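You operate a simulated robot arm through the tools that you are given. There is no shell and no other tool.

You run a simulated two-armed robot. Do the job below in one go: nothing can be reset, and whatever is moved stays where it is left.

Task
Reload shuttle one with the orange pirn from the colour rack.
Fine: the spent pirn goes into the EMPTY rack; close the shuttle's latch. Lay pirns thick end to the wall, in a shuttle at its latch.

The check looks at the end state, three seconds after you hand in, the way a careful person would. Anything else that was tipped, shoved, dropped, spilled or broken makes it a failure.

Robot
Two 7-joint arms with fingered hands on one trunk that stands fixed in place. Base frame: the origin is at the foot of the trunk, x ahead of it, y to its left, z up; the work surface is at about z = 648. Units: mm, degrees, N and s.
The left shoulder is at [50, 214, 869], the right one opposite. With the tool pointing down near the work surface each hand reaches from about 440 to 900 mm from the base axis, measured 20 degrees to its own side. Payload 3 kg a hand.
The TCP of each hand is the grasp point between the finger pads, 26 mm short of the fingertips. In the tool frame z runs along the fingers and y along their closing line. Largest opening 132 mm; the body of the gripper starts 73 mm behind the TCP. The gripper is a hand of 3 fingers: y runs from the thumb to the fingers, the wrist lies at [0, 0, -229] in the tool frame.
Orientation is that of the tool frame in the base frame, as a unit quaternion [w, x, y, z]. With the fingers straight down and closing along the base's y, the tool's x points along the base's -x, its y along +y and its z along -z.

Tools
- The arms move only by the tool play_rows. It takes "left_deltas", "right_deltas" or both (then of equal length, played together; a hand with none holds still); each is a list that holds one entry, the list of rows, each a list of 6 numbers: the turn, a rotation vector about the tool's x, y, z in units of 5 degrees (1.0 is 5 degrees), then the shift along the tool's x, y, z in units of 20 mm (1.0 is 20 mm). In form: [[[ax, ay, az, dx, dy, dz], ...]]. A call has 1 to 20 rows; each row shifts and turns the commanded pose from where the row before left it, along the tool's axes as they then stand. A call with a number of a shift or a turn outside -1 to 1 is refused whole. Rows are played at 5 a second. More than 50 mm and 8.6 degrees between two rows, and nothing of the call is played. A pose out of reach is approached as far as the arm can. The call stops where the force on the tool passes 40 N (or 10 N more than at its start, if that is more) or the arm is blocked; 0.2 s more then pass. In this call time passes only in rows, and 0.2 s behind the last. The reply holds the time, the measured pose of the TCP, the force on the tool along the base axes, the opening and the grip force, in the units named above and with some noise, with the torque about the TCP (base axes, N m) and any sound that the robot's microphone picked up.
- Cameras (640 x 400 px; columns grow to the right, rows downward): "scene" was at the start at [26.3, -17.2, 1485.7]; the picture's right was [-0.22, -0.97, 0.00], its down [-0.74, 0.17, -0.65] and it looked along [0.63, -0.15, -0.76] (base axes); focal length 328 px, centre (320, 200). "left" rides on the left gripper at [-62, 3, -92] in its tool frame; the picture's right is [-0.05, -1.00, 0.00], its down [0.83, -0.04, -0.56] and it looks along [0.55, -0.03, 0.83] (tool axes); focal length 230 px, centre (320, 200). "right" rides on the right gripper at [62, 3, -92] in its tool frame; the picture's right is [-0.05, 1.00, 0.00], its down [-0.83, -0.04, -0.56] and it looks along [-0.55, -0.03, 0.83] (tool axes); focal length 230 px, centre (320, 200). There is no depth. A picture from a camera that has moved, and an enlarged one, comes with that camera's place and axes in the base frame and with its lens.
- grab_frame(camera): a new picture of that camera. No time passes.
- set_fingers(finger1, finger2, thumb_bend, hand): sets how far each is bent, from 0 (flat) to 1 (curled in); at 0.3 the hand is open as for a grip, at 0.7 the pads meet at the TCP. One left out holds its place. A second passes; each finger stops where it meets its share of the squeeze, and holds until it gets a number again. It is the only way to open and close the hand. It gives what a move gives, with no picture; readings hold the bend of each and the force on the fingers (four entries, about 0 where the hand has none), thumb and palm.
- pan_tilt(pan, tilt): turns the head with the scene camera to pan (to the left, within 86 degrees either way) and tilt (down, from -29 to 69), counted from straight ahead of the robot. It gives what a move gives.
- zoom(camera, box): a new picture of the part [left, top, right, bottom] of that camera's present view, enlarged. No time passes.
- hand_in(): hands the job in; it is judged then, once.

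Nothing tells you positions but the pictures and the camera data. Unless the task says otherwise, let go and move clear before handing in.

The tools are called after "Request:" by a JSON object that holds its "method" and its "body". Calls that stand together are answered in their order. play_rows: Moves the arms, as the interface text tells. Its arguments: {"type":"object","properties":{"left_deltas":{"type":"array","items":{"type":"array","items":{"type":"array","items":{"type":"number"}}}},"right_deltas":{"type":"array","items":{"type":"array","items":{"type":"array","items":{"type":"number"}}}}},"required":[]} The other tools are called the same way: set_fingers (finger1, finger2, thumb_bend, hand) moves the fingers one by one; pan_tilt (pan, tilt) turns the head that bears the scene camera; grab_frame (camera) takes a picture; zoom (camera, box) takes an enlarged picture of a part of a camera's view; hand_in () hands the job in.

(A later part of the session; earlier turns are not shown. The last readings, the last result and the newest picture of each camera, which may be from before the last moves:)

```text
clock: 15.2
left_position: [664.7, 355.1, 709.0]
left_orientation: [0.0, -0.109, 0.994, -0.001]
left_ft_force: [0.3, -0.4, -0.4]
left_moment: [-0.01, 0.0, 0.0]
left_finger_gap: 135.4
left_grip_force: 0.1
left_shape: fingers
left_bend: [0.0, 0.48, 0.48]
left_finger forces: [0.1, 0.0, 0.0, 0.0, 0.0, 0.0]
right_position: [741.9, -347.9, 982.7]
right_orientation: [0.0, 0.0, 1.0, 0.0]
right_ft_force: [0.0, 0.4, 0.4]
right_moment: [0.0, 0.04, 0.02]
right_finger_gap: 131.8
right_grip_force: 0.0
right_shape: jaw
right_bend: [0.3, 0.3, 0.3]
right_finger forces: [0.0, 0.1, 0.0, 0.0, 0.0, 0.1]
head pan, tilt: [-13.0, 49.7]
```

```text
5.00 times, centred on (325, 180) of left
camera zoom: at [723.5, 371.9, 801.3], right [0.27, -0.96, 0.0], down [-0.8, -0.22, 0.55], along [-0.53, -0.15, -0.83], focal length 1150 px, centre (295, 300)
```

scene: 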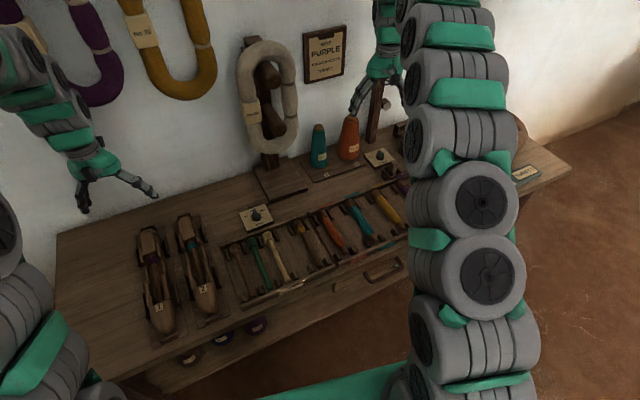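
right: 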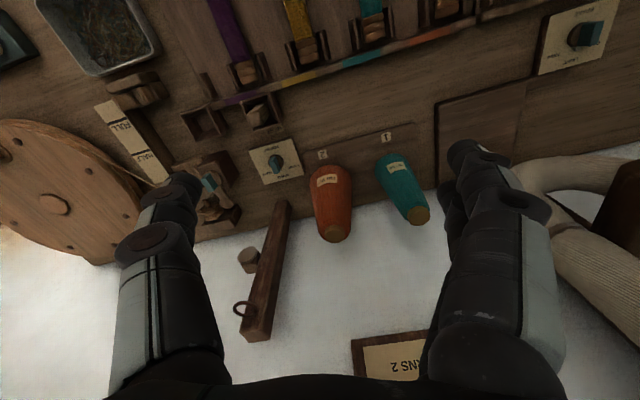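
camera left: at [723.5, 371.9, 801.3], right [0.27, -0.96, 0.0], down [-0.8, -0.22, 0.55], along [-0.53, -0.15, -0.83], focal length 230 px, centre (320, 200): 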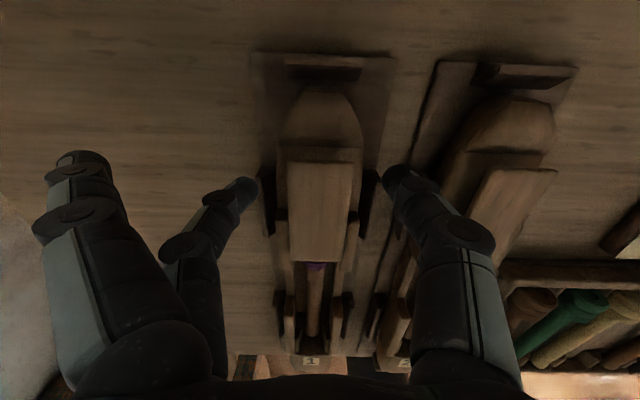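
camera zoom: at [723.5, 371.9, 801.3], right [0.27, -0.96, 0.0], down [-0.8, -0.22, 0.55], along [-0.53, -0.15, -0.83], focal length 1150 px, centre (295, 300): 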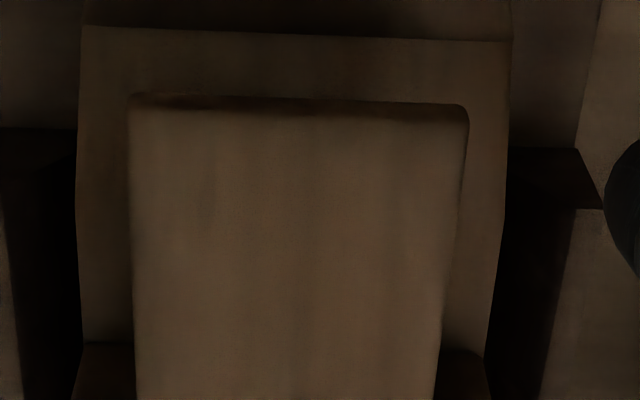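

The latch plate is about 5 mm thick (z 682 to 687) with a small gap over shoulders at about z = 674. I'll lower 4 mm more and close finger2 and thumb gently on its sides.

Request:
{"method": "play_rows", "body": {"left_deltas": [[[0, 0, 0, 0, 0, 0.1], [0, 0, 0, 0, 0, 0.1]]]}}

Request:
{"method": "set_fingers", "body": {"hand": "left", "finger2": 0.58, "thumb_bend": 0.58}}

Request:
{"method": "zoom", "body": {"camera": "left", "box": [230, 80, 410, 260]}}

Request:
{"method": "zoom", "body": {"camera": "scene", "box": [120, 205, 180, 265]}}

```text
clock: 15.8
left_position: [664.7, 355.5, 705.5]
left_orientation: [0.0, -0.109, 0.994, 0.001]
left_ft_force: [-1.1, 0.2, -0.9]
left_moment: [-0.01, -0.02, 0.01]
left_finger_gap: 135.4
left_grip_force: 0.1
left_shape: fingers
left_bend: [0.0, 0.48, 0.48]
left_finger forces: [0.0, 0.0, 0.0, 0.0, 0.0, 0.0]
right_position: [741.4, -347.6, 982.8]
right_orientation: [0.0, 0.0, 1.0, 0.0]
right_ft_force: [-0.1, -0.2, -0.1]
right_moment: [-0.04, 0.01, -0.04]
right_finger_gap: 131.9
right_grip_force: 0.1
right_shape: jaw
right_bend: [0.3, 0.3, 0.3]
right_finger forces: [0.0, 0.0, 0.1, 0.0, 0.1, 0.0]
head pan, tilt: [-13.0, 49.7]
```

```text
clock: 16.8
left_position: [663.9, 355.4, 705.8]
left_orientation: [-0.001, -0.11, 0.994, 0.0]
left_ft_force: [-0.5, 0.0, 0.2]
left_moment: [-0.03, 0.02, 0.01]
left_finger_gap: 120.6
left_grip_force: 0.0
left_shape: fingers
left_bend: [0.0, 0.57, 0.57]
left_finger forces: [0.0, 0.1, 0.0, 0.1, 0.0, 0.0]
right_position: [742.1, -347.5, 982.6]
right_orientation: [0.0, 0.0, 1.0, 0.0]
right_ft_force: [0.1, 0.3, -0.2]
right_moment: [0.01, 0.01, 0.01]
right_finger_gap: 131.8
right_grip_force: 0.1
right_shape: jaw
right_bend: [0.3, 0.3, 0.3]
right_finger forces: [0.0, 0.1, 0.0, 0.1, 0.0, 0.0]
head pan, tilt: [-13.0, 49.7]
```

```text
2.22 times, centred on (320, 170) of left
camera zoom: at [722.8, 371.7, 797.5], right [0.27, -0.96, 0.0], down [-0.8, -0.22, 0.56], along [-0.54, -0.15, -0.83], focal length 511 px, centre (320, 267)
```

zoom: 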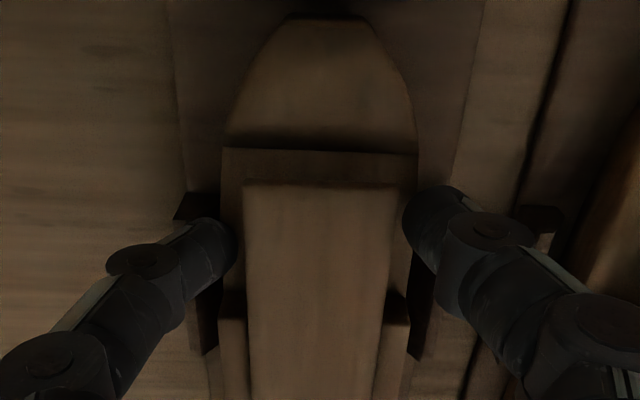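

```text
6.67 times, centred on (150, 235) of scene
camera zoom: at [26.3, -17.2, 1485.7], right [-0.22, -0.97, 0.0], down [-0.74, 0.17, -0.65], along [0.63, -0.15, -0.76], focal length 2188 px, centre (1453, -33)
```

zoom: 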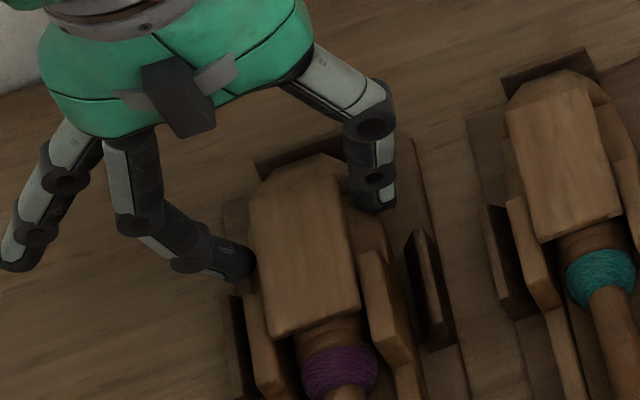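

No contact yet and the tips are over the shoulders beside the plate. I'll close a little more until they touch.

Request:
{"method": "set_fingers", "body": {"hand": "left", "finger2": 0.63, "thumb_bend": 0.63}}

Request:
{"method": "zoom", "body": {"camera": "left", "box": [230, 80, 410, 260]}}

Request:
{"method": "zoom", "body": {"camera": "scene", "box": [120, 205, 180, 265]}}

```text
clock: 17.8
left_position: [664.1, 355.8, 705.2]
left_orientation: [0.0, -0.109, 0.994, 0.0]
left_ft_force: [0.1, 0.6, 0.6]
left_moment: [0.0, 0.0, 0.02]
left_finger_gap: 111.2
left_grip_force: 0.1
left_shape: fingers
left_bend: [0.0, 0.63, 0.63]
left_finger forces: [0.1, 0.0, 0.0, 0.0, 0.0, 0.0]
right_position: [741.4, -347.4, 983.5]
right_orientation: [0.0, 0.0, 1.0, 0.0]
right_ft_force: [-1.1, -0.1, -0.8]
right_moment: [-0.01, 0.0, 0.03]
right_finger_gap: 131.9
right_grip_force: 0.0
right_shape: jaw
right_bend: [0.3, 0.3, 0.3]
right_finger forces: [0.0, 0.1, 0.1, 0.0, 0.0, 0.1]
head pan, tilt: [-13.0, 49.7]
```

```text
2.22 times, centred on (320, 170) of left
camera zoom: at [722.9, 371.7, 797.6], right [0.27, -0.96, 0.0], down [-0.8, -0.22, 0.56], along [-0.54, -0.15, -0.83], focal length 511 px, centre (320, 267)
```

zoom: 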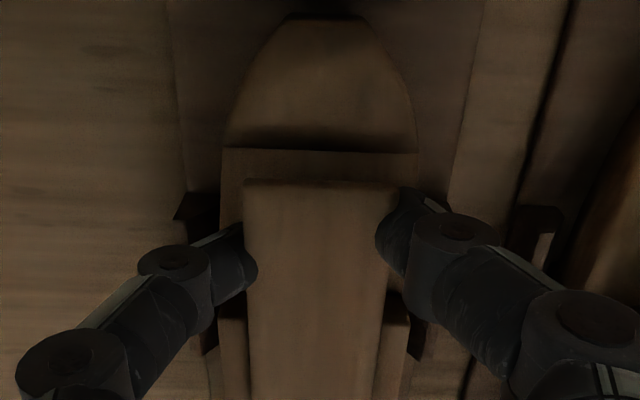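

```text
6.67 times, centred on (150, 235) of scene
camera zoom: at [26.3, -17.2, 1485.7], right [-0.22, -0.97, 0.0], down [-0.74, 0.17, -0.65], along [0.63, -0.15, -0.76], focal length 2188 px, centre (1453, -33)
```

zoom: 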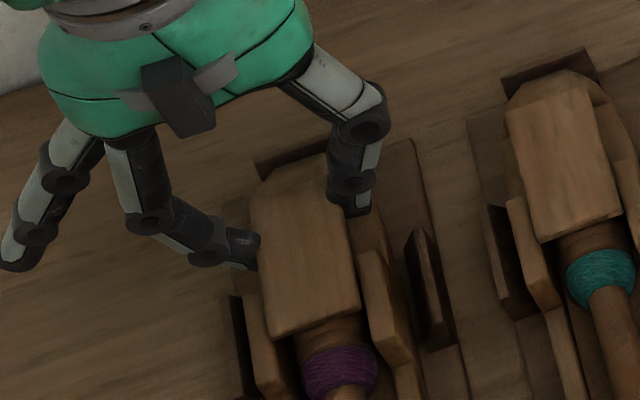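

The tips rose as they curled and are now resting just above the plate edge without contact. I'll open slightly, lower about 6 mm, and close again.

Request:
{"method": "set_fingers", "body": {"hand": "left", "finger2": 0.56, "thumb_bend": 0.56}}

Request:
{"method": "play_rows", "body": {"left_deltas": [[[0, 0, 0, 0, 0, 0.1], [0, 0, 0, 0, 0, 0.1], [0, 0, 0, 0, 0, 0.1]]]}}

Request:
{"method": "set_fingers", "body": {"hand": "left", "finger2": 0.61, "thumb_bend": 0.61}}

Request:
{"method": "zoom", "body": {"camera": "left", "box": [230, 80, 410, 260]}}

```text
clock: 18.8
left_position: [663.5, 354.6, 706.2]
left_orientation: [0.0, -0.109, 0.994, 0.0]
left_ft_force: [-0.2, -0.1, -0.6]
left_moment: [-0.02, 0.03, 0.01]
left_finger_gap: 122.1
left_grip_force: 0.1
left_shape: fingers
left_bend: [0.0, 0.56, 0.56]
left_finger forces: [0.1, 0.0, 0.1, 0.0, 0.0, 0.0]
right_position: [743.1, -348.2, 983.3]
right_orientation: [0.0, 0.001, 1.0, 0.0]
right_ft_force: [0.1, -0.3, 0.2]
right_moment: [0.02, -0.01, -0.02]
right_finger_gap: 131.7
right_grip_force: 0.1
right_shape: jaw
right_bend: [0.3, 0.3, 0.3]
right_finger forces: [0.0, 0.1, 0.0, 0.1, 0.0, 0.1]
head pan, tilt: [-13.0, 49.7]
```

```text
clock: 19.6
left_position: [664.1, 354.6, 699.5]
left_orientation: [0.001, -0.108, 0.994, 0.0]
left_ft_force: [1.0, 0.6, 8.9]
left_moment: [0.05, 0.06, -0.02]
left_finger_gap: 122.2
left_grip_force: 4.2
left_shape: fingers
left_bend: [0.0, 0.57, 0.56]
left_finger forces: [0.0, 4.7, 0.1, 0.0, 3.4, 0.1]
right_position: [742.8, -347.5, 983.4]
right_orientation: [0.0, 0.0, 1.0, 0.0]
right_ft_force: [-0.3, -0.5, 0.6]
right_moment: [-0.02, -0.01, 0.03]
right_finger_gap: 131.8
right_grip_force: 0.1
right_shape: jaw
right_bend: [0.3, 0.3, 0.3]
right_finger forces: [0.0, 0.1, 0.0, 0.1, 0.0, 0.0]
head pan, tilt: [-13.0, 49.7]
```

```text
clock: 20.6
left_position: [662.7, 355.1, 699.6]
left_orientation: [0.0, -0.108, 0.994, 0.001]
left_ft_force: [2.7, 0.2, 11.7]
left_moment: [0.05, 0.03, -0.07]
left_finger_gap: 120.5
left_grip_force: 7.5
left_shape: fingers
left_bend: [0.0, 0.58, 0.59]
left_finger forces: [0.1, 7.9, 0.1, 0.0, 6.7, 0.1]
right_position: [740.7, -348.2, 983.2]
right_orientation: [0.0, 0.0, 1.0, 0.0]
right_ft_force: [0.2, -0.1, 0.0]
right_moment: [-0.02, -0.02, 0.03]
right_finger_gap: 131.9
right_grip_force: 0.1
right_shape: jaw
right_bend: [0.3, 0.3, 0.3]
right_finger forces: [0.0, 0.0, 0.1, 0.0, 0.0, 0.1]
head pan, tilt: [-13.0, 49.7]
```

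```text
2.22 times, centred on (320, 170) of left
camera zoom: at [722.3, 371.4, 792.0], right [0.27, -0.96, 0.0], down [-0.8, -0.22, 0.55], along [-0.53, -0.15, -0.83], focal length 511 px, centre (320, 267)
```

zoom: 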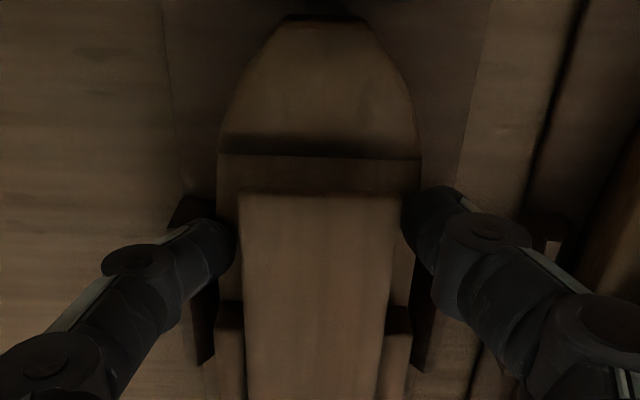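

The tips met the shoulders lightly. I'll ease off, rise 3 mm so the tips sit at plate height, and squeeze on the plate's edges.

Request:
{"method": "set_fingers", "body": {"hand": "left", "finger2": 0.55, "thumb_bend": 0.55}}

Request:
{"method": "play_rows", "body": {"left_deltas": [[[0, 0, 0, 0, 0, -0.14]]]}}

Request:
{"method": "set_fingers", "body": {"hand": "left", "finger2": 0.62, "thumb_bend": 0.62}}

Request:
{"method": "zoom", "body": {"camera": "left", "box": [230, 80, 410, 260]}}

Request:
{"method": "zoom", "body": {"camera": "scene", "box": [120, 205, 180, 265]}}

```text
clock: 21.6
left_position: [663.9, 355.5, 700.2]
left_orientation: [0.0, -0.109, 0.994, 0.0]
left_ft_force: [0.6, 1.3, 6.9]
left_moment: [0.11, 0.07, -0.03]
left_finger_gap: 124.0
left_grip_force: 2.8
left_shape: fingers
left_bend: [0.0, 0.57, 0.55]
left_finger forces: [0.1, 5.1, 0.0, 0.0, 0.8, 0.0]
right_position: [741.2, -348.6, 983.3]
right_orientation: [0.0, 0.0, 1.0, 0.0]
right_ft_force: [0.3, -0.5, 0.2]
right_moment: [0.0, -0.02, -0.02]
right_finger_gap: 132.4
right_grip_force: 0.1
right_shape: jaw
right_bend: [0.3, 0.3, 0.3]
right_finger forces: [0.1, 0.0, 0.0, 0.0, 0.0, 0.0]
head pan, tilt: [-13.0, 49.7]
```

```text
clock: 22.0
left_position: [662.4, 354.7, 702.4]
left_orientation: [0.0, -0.109, 0.994, 0.0]
left_ft_force: [0.3, 0.7, 0.4]
left_moment: [-0.02, 0.04, 0.01]
left_finger_gap: 123.8
left_grip_force: 0.0
left_shape: fingers
left_bend: [0.0, 0.55, 0.55]
left_finger forces: [0.1, 0.0, 0.0, 0.1, 0.0, 0.1]
right_position: [741.9, -347.5, 983.2]
right_orientation: [0.0, 0.0, 1.0, 0.0]
right_ft_force: [0.2, -0.1, 0.4]
right_moment: [0.01, -0.01, 0.03]
right_finger_gap: 131.8
right_grip_force: 0.0
right_shape: jaw
right_bend: [0.3, 0.3, 0.3]
right_finger forces: [0.0, 0.0, 0.1, 0.1, 0.0, 0.0]
head pan, tilt: [-13.0, 49.7]
```

```text
clock: 23.0
left_position: [663.0, 354.3, 701.2]
left_orientation: [-0.001, -0.109, 0.994, 0.0]
left_ft_force: [-1.5, 0.0, 0.0]
left_moment: [0.02, 0.0, -0.02]
left_finger_gap: 115.4
left_grip_force: 2.2
left_shape: fingers
left_bend: [0.0, 0.59, 0.61]
left_finger forces: [0.0, 2.1, 0.0, 0.0, 1.9, 0.0]
right_position: [741.7, -348.2, 983.8]
right_orientation: [0.0, 0.0, 1.0, -0.001]
right_ft_force: [-0.1, -0.7, 0.0]
right_moment: [0.01, 0.02, 0.03]
right_finger_gap: 132.0
right_grip_force: 0.1
right_shape: jaw
right_bend: [0.3, 0.3, 0.3]
right_finger forces: [0.0, 0.0, 0.0, 0.1, 0.0, 0.1]
head pan, tilt: [-13.0, 49.7]
```

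```text
2.22 times, centred on (320, 170) of left
camera zoom: at [722.3, 371.5, 794.8], right [0.27, -0.96, 0.0], down [-0.8, -0.22, 0.56], along [-0.54, -0.15, -0.83], focal length 511 px, centre (320, 267)
```

zoom: 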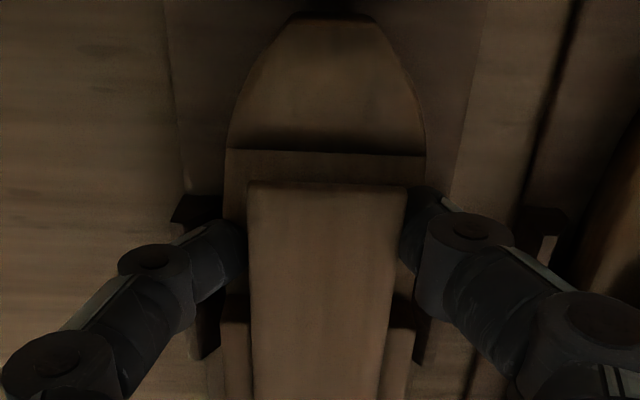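

```text
6.67 times, centred on (150, 235) of scene
camera zoom: at [26.3, -17.2, 1485.7], right [-0.22, -0.97, 0.0], down [-0.74, 0.17, -0.65], along [0.63, -0.15, -0.76], focal length 2188 px, centre (1453, -33)
```

zoom: 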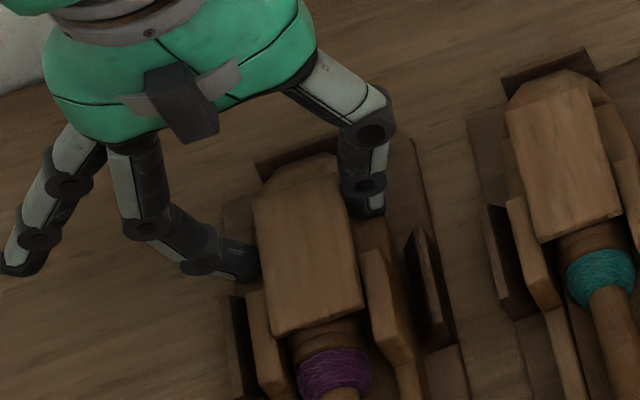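

Both tips are on the plate's edges, with about 2 N each. I'll squeeze a bit more and try swinging the latch up about a hinge at its wall end, starting with a small 10° turn.

Request:
{"method": "set_fingers", "body": {"hand": "left", "finger2": 0.66, "thumb_bend": 0.66}}

Request:
{"method": "play_rows", "body": {"left_deltas": [[[0, 0.5, 0, -0.039, 0, -0.024], [0, 0.5, 0, -0.039, 0, -0.024], [0, 0.5, 0, -0.039, 0, -0.024], [0, 0.5, 0, -0.039, 0, -0.024]]]}}

Request:
{"method": "zoom", "body": {"camera": "left", "box": [230, 80, 410, 260]}}

Request:
{"method": "zoom", "body": {"camera": "scene", "box": [120, 205, 180, 265]}}

```text
clock: 24.0
left_position: [663.7, 354.4, 702.5]
left_orientation: [0.0, -0.109, 0.994, 0.0]
left_ft_force: [-0.1, 4.2, 0.7]
left_moment: [0.15, -0.01, -0.11]
left_finger_gap: 106.4
left_grip_force: 2.8
left_shape: fingers
left_bend: [0.0, 0.6, 0.66]
left_finger forces: [0.0, 4.7, 0.0, 0.0, 0.5, 0.0]
right_position: [742.1, -347.0, 983.6]
right_orientation: [0.0, 0.0, 1.0, 0.001]
right_ft_force: [-0.1, 0.5, -0.2]
right_moment: [-0.03, -0.01, -0.03]
right_finger_gap: 131.9
right_grip_force: 0.1
right_shape: jaw
right_bend: [0.3, 0.3, 0.3]
right_finger forces: [0.0, 0.0, 0.0, 0.0, 0.1, 0.1]
head pan, tilt: [-13.0, 49.7]
```

```text
clock: 25.0
left_position: [667.3, 355.7, 702.7]
left_orientation: [-0.086, -0.108, 0.99, -0.01]
left_ft_force: [0.0, -1.2, -0.3]
left_moment: [-0.05, 0.01, -0.02]
left_finger_gap: 106.4
left_grip_force: 0.3
left_shape: fingers
left_bend: [0.0, 0.66, 0.66]
left_finger forces: [0.1, 0.0, 0.0, 0.1, 0.5, 0.1]
right_position: [740.8, -348.1, 983.9]
right_orientation: [0.001, 0.0, 1.0, 0.0]
right_ft_force: [-0.1, -0.3, -0.2]
right_moment: [0.01, -0.01, 0.01]
right_finger_gap: 131.9
right_grip_force: 0.1
right_shape: jaw
right_bend: [0.3, 0.3, 0.3]
right_finger forces: [0.0, 0.0, 0.0, 0.0, 0.0, 0.0]
head pan, tilt: [-13.0, 49.7]
```

```text
2.22 times, centred on (320, 170) of left
camera zoom: at [741.2, 375.6, 783.9], right [0.27, -0.96, -0.01], down [-0.7, -0.2, 0.69], along [-0.67, -0.18, -0.72], focal length 511 px, centre (320, 267)
```

zoom: 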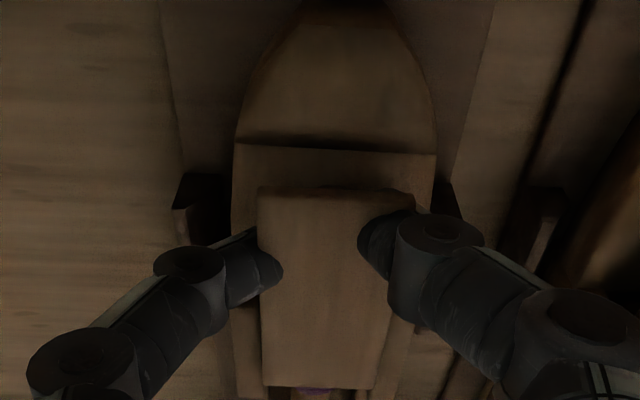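

```text
6.67 times, centred on (150, 235) of scene
camera zoom: at [26.3, -17.2, 1485.7], right [-0.22, -0.97, 0.0], down [-0.74, 0.17, -0.65], along [0.63, -0.15, -0.76], focal length 2188 px, centre (1453, -33)
```

zoom: 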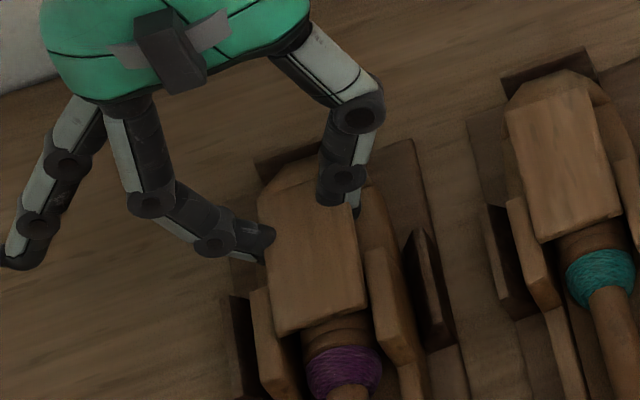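

The tips slid over the plate without moving it, so a side pinch won't lift it. I need a low side view of the gap under the plate and of the hinge, so I'll back off upward and set the hand for that view.

Request:
{"method": "play_rows", "body": {"left_deltas": [[[0, 0, 0, 0, 0, -0.5], [0, 0, 0, 0, 0, -1], [0, 0, 0, 0, 0, -1], [0, -1, 0, 0, 0.65, 0], [0, -1, 0, 0, 0.65, 0], [0, -1, 0, 0, 0.65, 0], [0, -1, 0, 0, 0.65, 0], [0, -1, 0, 0, 0.65, 0], [0, -1, 0, 0, 0.65, 0], [0, -1, 0, 0, 0.65, 0], [0, -1, 0, 0, 0.65, 0]]]}}

Request:
{"method": "set_fingers", "body": {"hand": "left", "finger1": 0.45, "finger2": 0.45, "thumb_bend": 0.45}}

Request:
{"method": "play_rows", "body": {"left_deltas": [[[0.841, 0, -0.486, 0, 0, 0], [0.841, 0, -0.486, 0, 0, 0], [0.841, 0, -0.486, 0, 0, 0], [0.841, 0, -0.486, 0, 0, 0], [0.841, 0, -0.486, 0, 0, 0], [0.841, 0, -0.486, 0, 0, 0], [0.841, 0, -0.486, 0, 0, 0], [0.841, 0, -0.486, 0, 0, 0], [0.841, 0, -0.486, 0, 0, 0], [0.841, 0, -0.486, 0, 0, 0], [0.841, 0, -0.486, 0, 0, 0], [0.841, 0, -0.486, 0, 0, 0], [0.841, 0, -0.486, 0, 0, 0], [0.841, 0, -0.486, 0, 0, 0]]]}}

Request:
{"method": "grab_frame", "body": {"camera": "left"}}

Request:
{"method": "grab_frame", "body": {"camera": "scene"}}

```text
clock: 27.4
left_position: [652.5, 457.6, 753.0]
left_orientation: [0.258, -0.105, 0.96, 0.028]
left_ft_force: [0.1, -0.2, 0.1]
left_moment: [0.0, -0.02, 0.03]
left_finger_gap: 106.1
left_grip_force: 0.2
left_shape: fingers
left_bend: [0.0, 0.66, 0.66]
left_finger forces: [0.0, 0.0, 0.1, 0.0, 0.0, 0.1]
right_position: [742.0, -347.0, 983.5]
right_orientation: [0.0, 0.0, 1.0, 0.0]
right_ft_force: [0.5, -0.4, 0.4]
right_moment: [0.03, -0.01, -0.01]
right_finger_gap: 132.0
right_grip_force: 0.2
right_shape: jaw
right_bend: [0.3, 0.3, 0.3]
right_finger forces: [0.0, 0.1, 0.0, 0.0, 0.1, 0.0]
head pan, tilt: [-13.0, 49.7]
```

```text
clock: 28.4
left_position: [652.0, 458.8, 753.6]
left_orientation: [0.257, -0.105, 0.96, 0.029]
left_ft_force: [-0.1, -0.6, -0.4]
left_moment: [0.01, 0.0, -0.03]
left_finger_gap: 84.8
left_grip_force: 0.0
left_shape: fingers
left_bend: [0.45, 0.45, 0.45]
left_finger forces: [0.0, 0.0, 0.0, 0.0, 0.0, 0.0]
right_position: [741.9, -348.6, 984.1]
right_orientation: [0.0, 0.0, 1.0, 0.0]
right_ft_force: [-0.3, 0.2, 0.3]
right_moment: [0.01, 0.04, 0.01]
right_finger_gap: 131.8
right_grip_force: 0.1
right_shape: jaw
right_bend: [0.3, 0.3, 0.3]
right_finger forces: [0.1, 0.0, 0.0, 0.0, 0.0, 0.0]
head pan, tilt: [-13.0, 49.7]
```

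```text
clock: 31.4
left_position: [653.1, 458.1, 754.2]
left_orientation: [0.272, -0.23, 0.779, -0.515]
left_ft_force: [-0.3, -0.3, -0.4]
left_moment: [-0.01, -0.03, 0.0]
left_finger_gap: 84.7
left_grip_force: 0.0
left_shape: fingers
left_bend: [0.45, 0.45, 0.45]
left_finger forces: [0.0, 0.0, 0.0, 0.1, 0.0, 0.1]
right_position: [741.6, -348.0, 983.2]
right_orientation: [0.0, 0.0, 1.0, 0.0]
right_ft_force: [-0.2, 0.2, -0.1]
right_moment: [-0.03, -0.02, -0.01]
right_finger_gap: 131.8
right_grip_force: 0.0
right_shape: jaw
right_bend: [0.3, 0.3, 0.3]
right_finger forces: [0.0, 0.1, 0.1, 0.0, 0.0, 0.1]
head pan, tilt: [-13.0, 49.7]
```

```text
taken
camera left: at [637.4, 562.0, 792.1], right [0.12, -0.33, 0.94], down [-0.98, -0.17, 0.06], along [0.14, -0.93, -0.34], focal length 230 px, centre (320, 200)
```

left: 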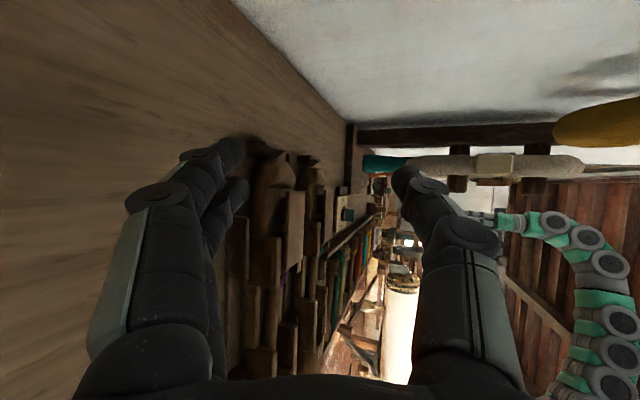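

```text
taken
```

scene: 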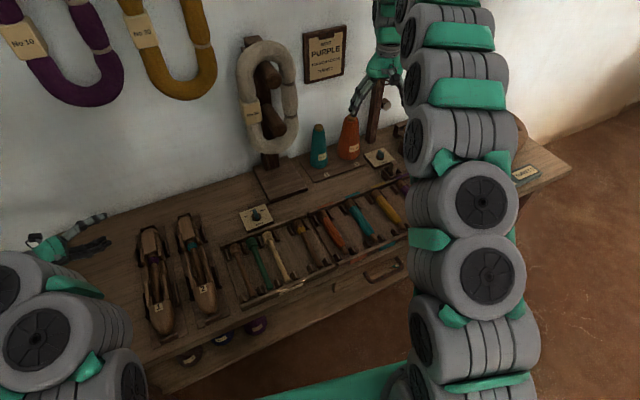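

Request:
{"method": "zoom", "body": {"camera": "left", "box": [225, 130, 345, 230]}}

Request:
{"method": "zoom", "body": {"camera": "left", "box": [245, 140, 310, 200]}}

Request:
{"method": "zoom", "body": {"camera": "left", "box": [245, 195, 320, 290]}}

```text
4.00 times, centred on (285, 180) of left
camera zoom: at [637.4, 562.0, 792.1], right [0.12, -0.33, 0.94], down [-0.98, -0.17, 0.06], along [0.14, -0.93, -0.34], focal length 920 px, centre (460, 280)
```

zoom: 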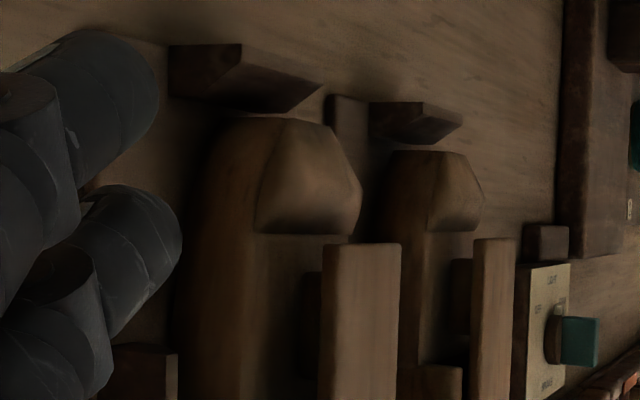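

```text
6.67 times, centred on (278, 170) of left
camera zoom: at [637.4, 562.0, 792.1], right [0.12, -0.33, 0.94], down [-0.98, -0.17, 0.06], along [0.14, -0.93, -0.34], focal length 1534 px, centre (603, 400)
```

zoom: 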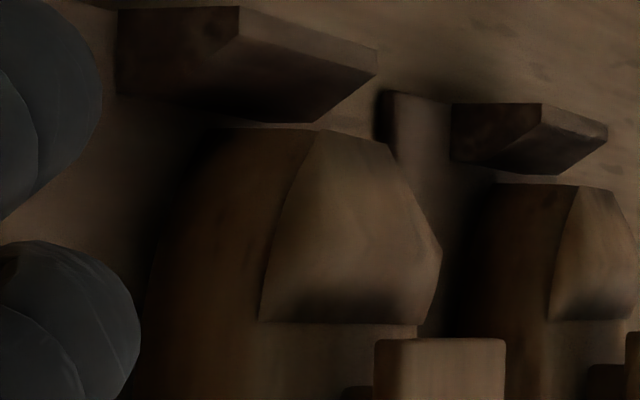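

```text
4.21 times, centred on (282, 242) of left
camera zoom: at [637.4, 562.0, 792.1], right [0.12, -0.33, 0.94], down [-0.98, -0.17, 0.06], along [0.14, -0.93, -0.34], focal length 969 px, centre (478, 21)
```

zoom: 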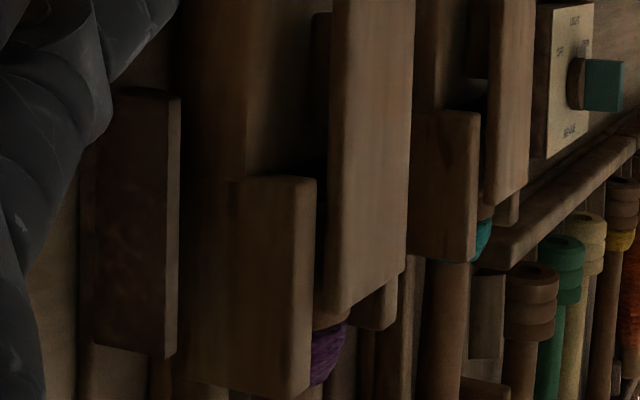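

Request:
{"method": "zoom", "body": {"camera": "left", "box": [268, 182, 300, 206]}}

Request:
{"method": "zoom", "body": {"camera": "left", "box": [268, 204, 300, 228]}}

Request:
{"method": "zoom", "body": {"camera": "left", "box": [292, 180, 324, 210]}}

Request:
{"method": "zoom", "body": {"camera": "left", "box": [255, 225, 300, 260]}}

```text
16.00 times, centred on (284, 194) of left
camera zoom: at [637.4, 562.0, 792.1], right [0.12, -0.33, 0.94], down [-0.98, -0.17, 0.06], along [0.14, -0.93, -0.34], focal length 3681 px, centre (896, 296)
```

zoom: 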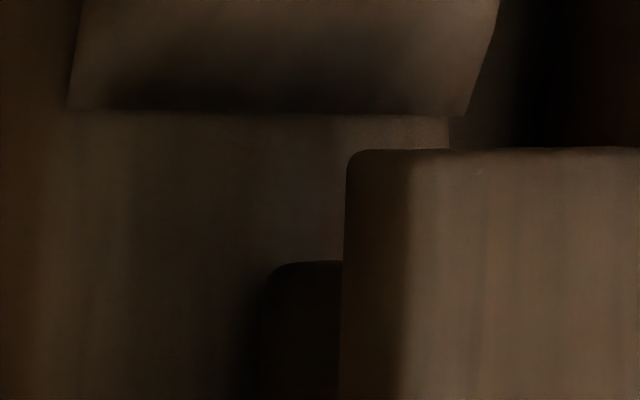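

```text
16.00 times, centred on (284, 216) of left
camera zoom: at [637.4, 562.0, 792.1], right [0.12, -0.33, 0.94], down [-0.98, -0.17, 0.06], along [0.14, -0.93, -0.34], focal length 3681 px, centre (896, -56)
```

zoom: 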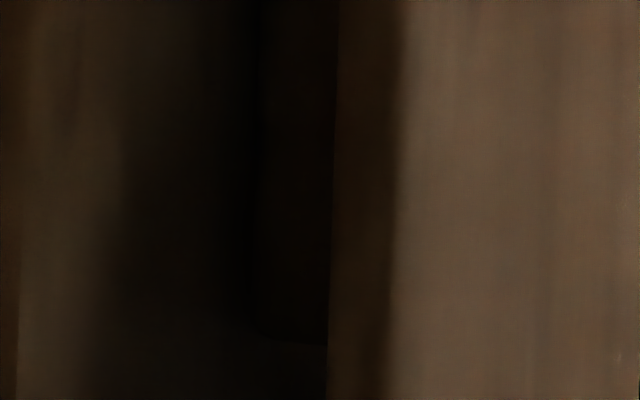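

```text
13.33 times, centred on (308, 195) of left
camera zoom: at [637.4, 562.0, 792.1], right [0.12, -0.33, 0.94], down [-0.98, -0.17, 0.06], along [0.14, -0.93, -0.34], focal length 3068 px, centre (480, 267)
```

zoom: 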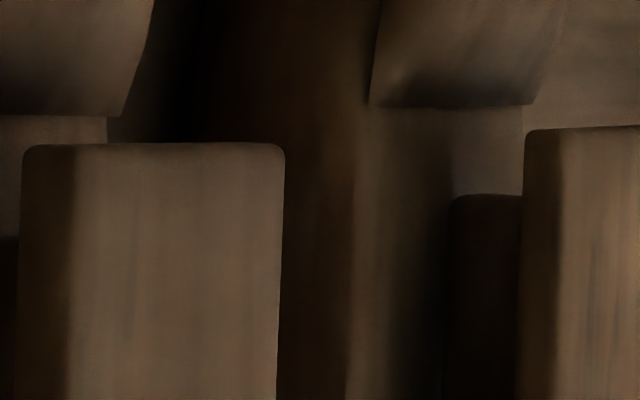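

```text
11.43 times, centred on (278, 242) of left
camera zoom: at [637.4, 562.0, 792.1], right [0.12, -0.33, 0.94], down [-0.98, -0.17, 0.06], along [0.14, -0.93, -0.34], focal length 2629 px, centre (806, -286)
```

zoom: 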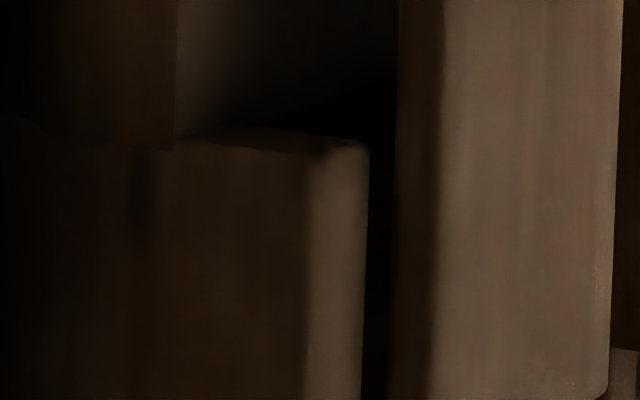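

The side view shows what the latch is: a turn-button. The plate (about z 687 to 691) sits on a round boss about 19 mm from its wall end and clears the cheek tops, so it swings sideways. I'll straighten the hand and get ready to push its free end left with the thumb.

Request:
{"method": "play_rows", "body": {"left_deltas": [[[-0.841, 0, 0.486, 0, 0, 0], [-0.841, 0, 0.486, 0, 0, 0], [-0.841, 0, 0.486, 0, 0, 0], [-0.841, 0, 0.486, 0, 0, 0], [-0.841, 0, 0.486, 0, 0, 0], [-0.841, 0, 0.486, 0, 0, 0], [-0.841, 0, 0.486, 0, 0, 0], [-0.841, 0, 0.486, 0, 0, 0], [-0.841, 0, 0.486, 0, 0, 0], [-0.841, 0, 0.486, 0, 0, 0], [-0.841, 0, 0.486, 0, 0, 0], [-0.841, 0, 0.486, 0, 0, 0], [-0.841, 0, 0.486, 0, 0, 0], [-0.841, 0, 0.486, 0, 0, 0]]]}}

Request:
{"method": "play_rows", "body": {"left_deltas": [[[0, 1, 0, 0, 0, 0], [0, 1, 0, 0, 0, 0], [0, 1, 0, 0, 0, 0], [0, 1, 0, 0, 0, 0], [0, 1, 0, 0, 0, 0], [0, 1, 0, 0, 0, 0], [0, 0, 0, 0, 0, -1], [0, 0, 0, 0.76, -0.906, 0], [0, 0, 0, 0.76, -0.906, 0], [0, 0, 0, 0.76, -0.906, 0], [0, 0, 0, 0.76, -0.906, 0]]]}}

Request:
{"method": "set_fingers", "body": {"hand": "left", "finger1": 0.3, "finger2": 0.3, "thumb_bend": 0.3}}

Request:
{"method": "grab_frame", "body": {"camera": "left"}}

Request:
{"method": "zoom", "body": {"camera": "left", "box": [300, 60, 480, 260]}}

```text
clock: 34.4
left_position: [652.9, 459.6, 752.5]
left_orientation: [0.256, -0.106, 0.96, 0.029]
left_ft_force: [-0.2, -0.4, 0.5]
left_moment: [0.0, 0.03, 0.0]
left_finger_gap: 84.6
left_grip_force: 0.1
left_shape: fingers
left_bend: [0.45, 0.45, 0.45]
left_finger forces: [0.0, 0.0, 0.1, 0.0, 0.0, 0.0]
right_position: [741.6, -347.5, 982.5]
right_orientation: [-0.001, 0.0, 1.0, 0.0]
right_ft_force: [-0.1, -0.3, -0.1]
right_moment: [0.01, -0.02, -0.01]
right_finger_gap: 131.9
right_grip_force: 0.2
right_shape: jaw
right_bend: [0.3, 0.3, 0.3]
right_finger forces: [0.0, 0.1, 0.0, 0.0, 0.1, 0.1]
head pan, tilt: [-13.0, 49.7]
```

```text
clock: 36.8
left_position: [607.1, 377.1, 772.6]
left_orientation: [-0.001, -0.109, 0.994, 0.0]
left_ft_force: [0.1, -0.3, -1.5]
left_moment: [0.0, 0.02, 0.01]
left_finger_gap: 85.0
left_grip_force: 0.1
left_shape: fingers
left_bend: [0.45, 0.45, 0.45]
left_finger forces: [0.0, 0.1, 0.0, 0.1, 0.1, 0.0]
right_position: [741.6, -347.8, 984.2]
right_orientation: [0.001, 0.0, 1.0, 0.001]
right_ft_force: [-0.7, 0.0, -0.3]
right_moment: [0.02, -0.01, 0.02]
right_finger_gap: 132.0
right_grip_force: 0.0
right_shape: jaw
right_bend: [0.3, 0.3, 0.3]
right_finger forces: [0.0, 0.0, 0.0, 0.0, 0.0, 0.0]
head pan, tilt: [-13.0, 49.7]
```

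```text
clock: 37.8
left_position: [606.8, 375.1, 773.8]
left_orientation: [0.0, -0.109, 0.994, 0.0]
left_ft_force: [-0.3, 0.6, -0.7]
left_moment: [0.0, -0.02, 0.0]
left_finger_gap: 133.8
left_grip_force: 0.1
left_shape: fingers
left_bend: [0.3, 0.3, 0.3]
left_finger forces: [0.0, 0.1, 0.0, 0.1, 0.1, 0.0]
right_position: [741.9, -346.4, 983.3]
right_orientation: [0.0, -0.001, 1.0, 0.0]
right_ft_force: [-0.4, -0.2, 0.1]
right_moment: [-0.01, -0.01, 0.0]
right_finger_gap: 131.8
right_grip_force: 0.0
right_shape: jaw
right_bend: [0.3, 0.3, 0.3]
right_finger forces: [0.0, 0.0, 0.0, 0.0, 0.1, 0.0]
head pan, tilt: [-13.0, 49.7]
```

```text
taken
camera left: at [666.9, 392.3, 865.6], right [0.27, -0.96, 0.0], down [-0.8, -0.22, 0.56], along [-0.54, -0.15, -0.83], focal length 230 px, centre (320, 200)
```

left: 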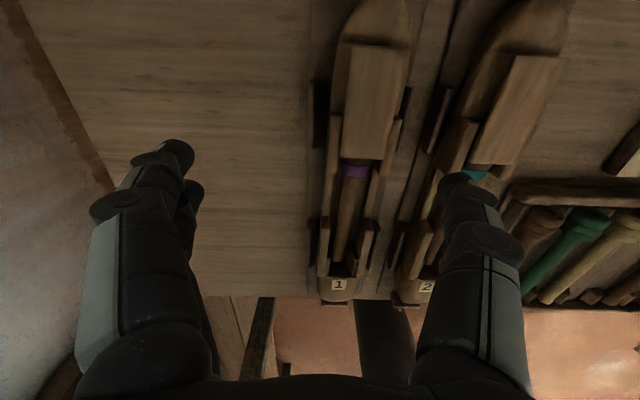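

```text
2.00 times, centred on (390, 160) of left
camera zoom: at [666.9, 392.3, 865.6], right [0.27, -0.96, 0.0], down [-0.8, -0.22, 0.56], along [-0.54, -0.15, -0.83], focal length 460 px, centre (180, 280)
```

zoom: 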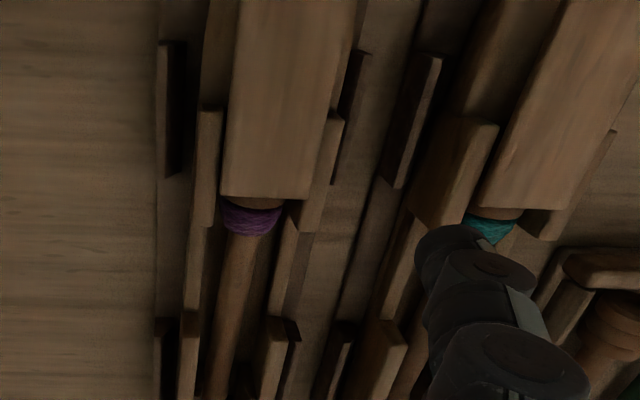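

The thumb is now right of the plate, 14 mm clear of its edge and 13 mm behind its front end. I'll lower so the thumb tip is at plate height, just above the cheek tops.

Request:
{"method": "play_rows", "body": {"left_deltas": [[[0, 0, 0, 0, 0, 0.9], [0, 0, 0, 0, 0, 0.9], [0, 0, 0, 0, 0, 0.8], [0, 0, 0, 0, 0, 0.35]]]}}

Request:
{"method": "zoom", "body": {"camera": "left", "box": [320, 80, 520, 280]}}

Request:
{"method": "zoom", "body": {"camera": "scene", "box": [130, 205, 200, 275]}}

```text
clock: 38.8
left_position: [610.4, 374.8, 713.9]
left_orientation: [-0.001, -0.109, 0.994, 0.0]
left_ft_force: [0.3, 0.7, 0.9]
left_moment: [0.0, -0.02, 0.0]
left_finger_gap: 133.9
left_grip_force: 0.0
left_shape: fingers
left_bend: [0.3, 0.3, 0.3]
left_finger forces: [0.0, 0.0, 0.0, 0.1, 0.0, 0.0]
right_position: [742.0, -348.4, 983.7]
right_orientation: [0.0, 0.0, 1.0, 0.0]
right_ft_force: [-0.1, -0.3, 0.9]
right_moment: [-0.06, 0.0, -0.01]
right_finger_gap: 132.0
right_grip_force: 0.0
right_shape: jaw
right_bend: [0.3, 0.3, 0.3]
right_finger forces: [0.0, 0.0, 0.0, 0.0, 0.0, 0.0]
head pan, tilt: [-13.0, 49.7]
```

```text
2.00 times, centred on (420, 180) of left
camera zoom: at [667.8, 391.6, 806.2], right [0.27, -0.96, 0.0], down [-0.8, -0.22, 0.55], along [-0.53, -0.15, -0.83], focal length 460 px, centre (120, 240)
```

zoom: 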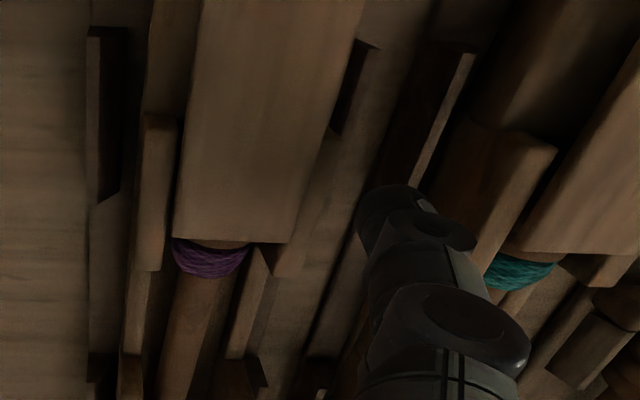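

```text
5.71 times, centred on (165, 240) of scene
camera zoom: at [26.3, -17.2, 1485.7], right [-0.22, -0.97, 0.0], down [-0.74, 0.17, -0.65], along [0.63, -0.15, -0.76], focal length 1875 px, centre (1206, -29)
```

zoom: 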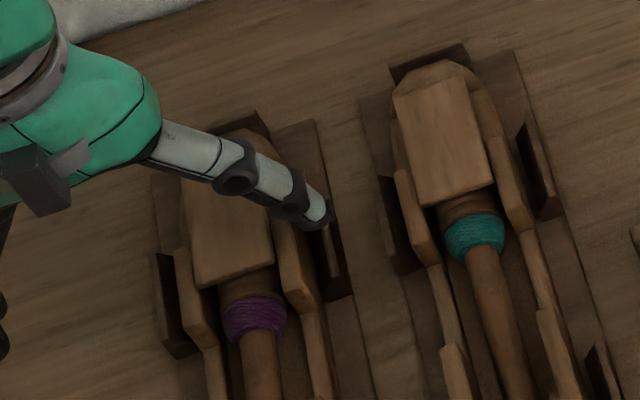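

The thumb tip is beside the plate at the right height and touching nothing. I'll push left 24 mm and check the latch turns.

Request:
{"method": "play_rows", "body": {"left_deltas": [[[0, 0, 0, 0, 0.4, 0], [0, 0, 0, 0, 0.4, 0], [0, 0, 0, 0, 0.4, 0]]]}}

Request:
{"method": "zoom", "body": {"camera": "left", "box": [320, 80, 520, 280]}}

Request:
{"method": "zoom", "body": {"camera": "scene", "box": [130, 205, 200, 275]}}

```text
clock: 39.6
left_position: [604.2, 398.5, 714.3]
left_orientation: [0.0, -0.108, 0.994, -0.001]
left_ft_force: [0.7, -1.5, -0.1]
left_moment: [-0.07, -0.02, 0.0]
left_finger_gap: 135.9
left_grip_force: 0.6
left_shape: fingers
left_bend: [0.3, 0.3, 0.29]
left_finger forces: [0.0, 0.1, 0.1, 0.0, 1.1, 0.0]
right_position: [741.3, -347.3, 983.4]
right_orientation: [0.0, -0.001, 1.0, 0.0]
right_ft_force: [-0.5, -0.6, -0.6]
right_moment: [0.01, 0.0, -0.03]
right_finger_gap: 131.9
right_grip_force: 0.0
right_shape: jaw
right_bend: [0.3, 0.3, 0.3]
right_finger forces: [0.0, 0.0, 0.0, 0.0, 0.1, 0.0]
head pan, tilt: [-13.0, 49.7]
```

```text
2.00 times, centred on (420, 180) of left
camera zoom: at [663.1, 415.6, 806.1], right [0.27, -0.96, 0.0], down [-0.8, -0.22, 0.56], along [-0.53, -0.15, -0.83], focal length 460 px, centre (120, 240)
```

zoom: 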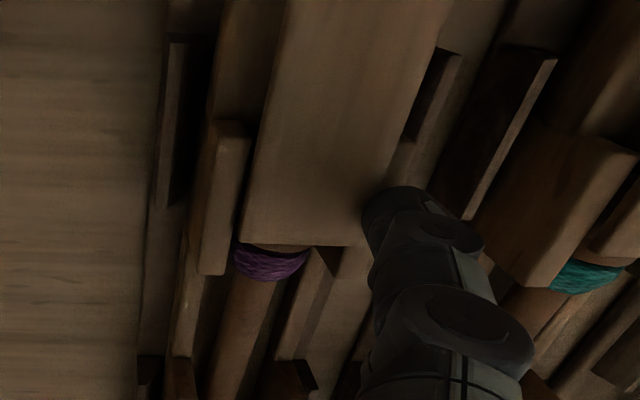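

```text
5.71 times, centred on (165, 240) of scene
camera zoom: at [26.3, -17.2, 1485.7], right [-0.22, -0.97, 0.0], down [-0.74, 0.17, -0.65], along [0.63, -0.15, -0.76], focal length 1875 px, centre (1206, -29)
```

zoom: 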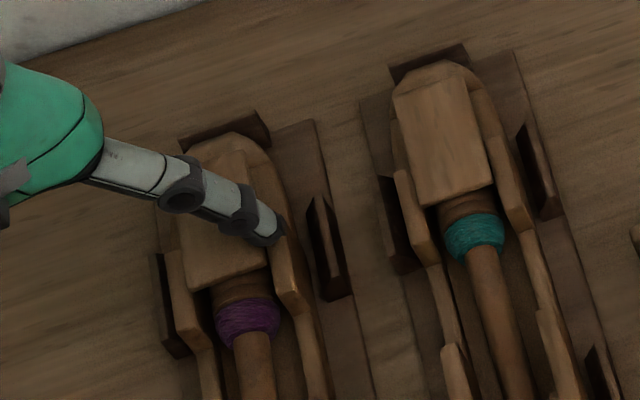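

Request:
{"method": "play_rows", "body": {"left_deltas": [[[0, 0, 0, 0, 0.3, 0], [0, 0, 0, 0, 0.3, 0]]]}}

Request:
{"method": "zoom", "body": {"camera": "left", "box": [320, 80, 520, 280]}}

Request:
{"method": "zoom", "body": {"camera": "scene", "box": [130, 205, 200, 275]}}

```text
clock: 40.2
left_position: [601.2, 410.1, 713.0]
left_orientation: [0.0, -0.108, 0.994, 0.0]
left_ft_force: [0.5, -1.0, 2.2]
left_moment: [-0.22, -0.04, -0.02]
left_finger_gap: 137.6
left_grip_force: 1.1
left_shape: fingers
left_bend: [0.3, 0.3, 0.28]
left_finger forces: [0.0, 0.1, 0.0, 0.0, 2.2, 0.0]
right_position: [740.9, -349.0, 983.1]
right_orientation: [0.0, 0.0, 1.0, 0.0]
right_ft_force: [-0.5, 0.2, -0.3]
right_moment: [-0.01, 0.02, 0.02]
right_finger_gap: 131.8
right_grip_force: 0.0
right_shape: jaw
right_bend: [0.3, 0.3, 0.3]
right_finger forces: [0.0, 0.0, 0.0, 0.0, 0.0, 0.1]
head pan, tilt: [-13.0, 49.7]
```

```text
2.00 times, centred on (420, 180) of left
camera zoom: at [659.7, 427.1, 806.0], right [0.27, -0.96, 0.0], down [-0.8, -0.22, 0.56], along [-0.53, -0.15, -0.83], focal length 460 px, centre (120, 240)
```

zoom: 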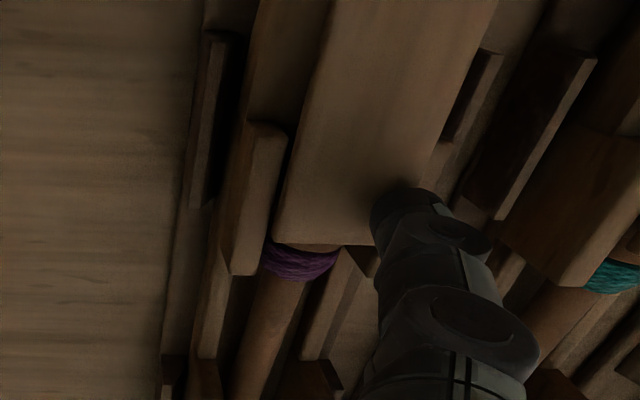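

```text
5.71 times, centred on (165, 240) of scene
camera zoom: at [26.3, -17.2, 1485.7], right [-0.22, -0.97, 0.0], down [-0.74, 0.17, -0.65], along [0.63, -0.15, -0.76], focal length 1875 px, centre (1206, -29)
```

zoom: 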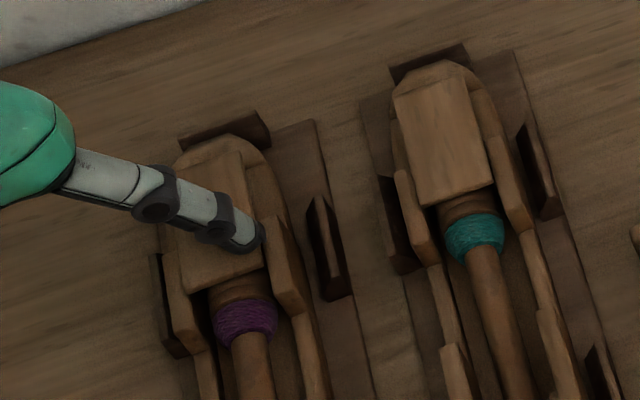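

The thumb tip was a touch too high and rode onto the plate. I'll lift off, go back right of the plate's edge, and find the cheek top by touch to set the height.

Request:
{"method": "play_rows", "body": {"left_deltas": [[[0, 0, 0, 0, 0, -0.6], [0, 0, 0, 0, -0.55, 0], [0, 0, 0, 0, -0.55, 0], [0, 0, 0, 0, 0, 0.55]]]}}

Request:
{"method": "zoom", "body": {"camera": "left", "box": [320, 80, 520, 280]}}

Request:
{"method": "zoom", "body": {"camera": "scene", "box": [130, 205, 200, 275]}}

```text
clock: 41.2
left_position: [606.3, 390.3, 715.2]
left_orientation: [0.001, -0.108, 0.994, 0.001]
left_ft_force: [-0.9, 0.2, 0.7]
left_moment: [0.02, 0.01, -0.03]
left_finger_gap: 134.7
left_grip_force: 0.0
left_shape: fingers
left_bend: [0.3, 0.3, 0.3]
left_finger forces: [0.0, 0.1, 0.0, 0.0, 0.0, 0.0]
right_position: [742.6, -347.4, 983.9]
right_orientation: [0.0, 0.0, 1.0, 0.0]
right_ft_force: [-0.3, -0.2, 0.1]
right_moment: [0.02, -0.01, 0.01]
right_finger_gap: 132.1
right_grip_force: 0.0
right_shape: jaw
right_bend: [0.3, 0.3, 0.3]
right_finger forces: [0.0, 0.1, 0.0, 0.0, 0.0, 0.0]
head pan, tilt: [-13.0, 49.7]
```

```text
2.00 times, centred on (420, 180) of left
camera zoom: at [664.7, 405.9, 806.9], right [0.27, -0.96, 0.0], down [-0.8, -0.22, 0.55], along [-0.53, -0.15, -0.83], focal length 460 px, centre (120, 240)
```

zoom: 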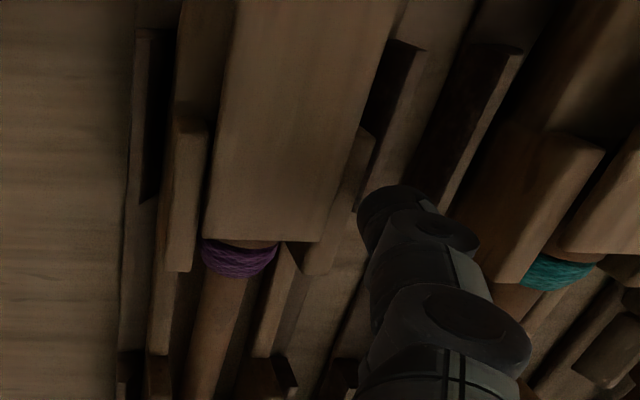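

```text
5.71 times, centred on (165, 240) of scene
camera zoom: at [26.3, -17.2, 1485.7], right [-0.22, -0.97, 0.0], down [-0.74, 0.17, -0.65], along [0.63, -0.15, -0.76], focal length 1875 px, centre (1206, -29)
```

zoom: 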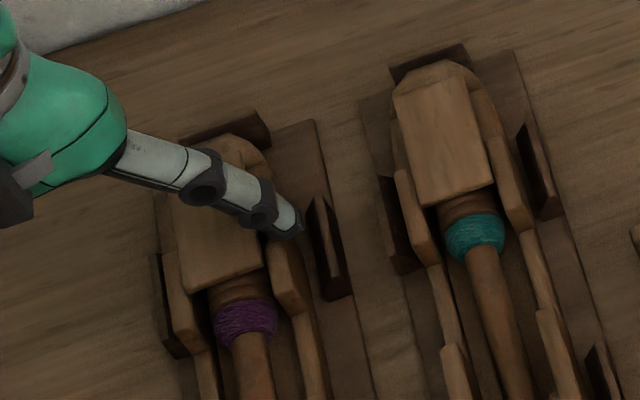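

Request:
{"method": "play_rows", "body": {"left_deltas": [[[0, 0, 0, 0, 0, 0.1]]]}}

Request:
{"method": "play_rows", "body": {"left_deltas": [[[0, 0, 0, 0, 0, 0.05]]]}}

Request:
{"method": "play_rows", "body": {"left_deltas": [[[0, 0, 0, 0, 0, 0.05]]]}}

```text
clock: 41.6
left_position: [605.3, 388.9, 711.6]
left_orientation: [0.0, -0.109, 0.994, 0.0]
left_ft_force: [0.8, -0.2, 0.9]
left_moment: [0.04, -0.01, -0.02]
left_finger_gap: 134.4
left_grip_force: 0.2
left_shape: fingers
left_bend: [0.3, 0.3, 0.3]
left_finger forces: [0.1, 0.1, 0.0, 0.1, 0.1, 0.1]
right_position: [741.4, -348.5, 983.7]
right_orientation: [0.0, 0.0, 1.0, 0.0]
right_ft_force: [-0.1, -0.2, 0.1]
right_moment: [0.01, 0.01, 0.01]
right_finger_gap: 131.8
right_grip_force: 0.1
right_shape: jaw
right_bend: [0.3, 0.3, 0.3]
right_finger forces: [0.0, 0.0, 0.1, 0.0, 0.0, 0.0]
head pan, tilt: [-13.0, 49.7]
```

```text
clock: 42.0
left_position: [605.1, 389.6, 711.3]
left_orientation: [0.0, -0.109, 0.994, 0.0]
left_ft_force: [-0.1, -0.4, 0.0]
left_moment: [0.0, 0.01, 0.01]
left_finger_gap: 134.3
left_grip_force: 0.0
left_shape: fingers
left_bend: [0.3, 0.3, 0.3]
left_finger forces: [0.1, 0.0, 0.0, 0.1, 0.0, 0.0]
right_position: [743.1, -347.4, 982.8]
right_orientation: [0.001, 0.0, 1.0, -0.001]
right_ft_force: [0.2, -0.1, 0.1]
right_moment: [-0.02, 0.01, 0.0]
right_finger_gap: 131.9
right_grip_force: 0.1
right_shape: jaw
right_bend: [0.3, 0.3, 0.3]
right_finger forces: [0.1, 0.0, 0.0, 0.0, 0.0, 0.1]
head pan, tilt: [-13.0, 49.7]
```

```text
clock: 42.4
left_position: [606.9, 388.9, 711.4]
left_orientation: [-0.001, -0.109, 0.994, 0.0]
left_ft_force: [0.0, 0.1, 0.5]
left_moment: [0.01, 0.02, 0.03]
left_finger_gap: 134.5
left_grip_force: 0.0
left_shape: fingers
left_bend: [0.3, 0.3, 0.3]
left_finger forces: [0.0, 0.0, 0.0, 0.1, 0.0, 0.0]
right_position: [741.8, -348.0, 983.8]
right_orientation: [0.0, 0.0, 1.0, 0.0]
right_ft_force: [-0.7, 0.2, 0.5]
right_moment: [0.02, 0.04, -0.01]
right_finger_gap: 132.0
right_grip_force: 0.1
right_shape: jaw
right_bend: [0.3, 0.3, 0.3]
right_finger forces: [0.0, 0.0, 0.1, 0.0, 0.0, 0.0]
head pan, tilt: [-13.0, 49.7]
```

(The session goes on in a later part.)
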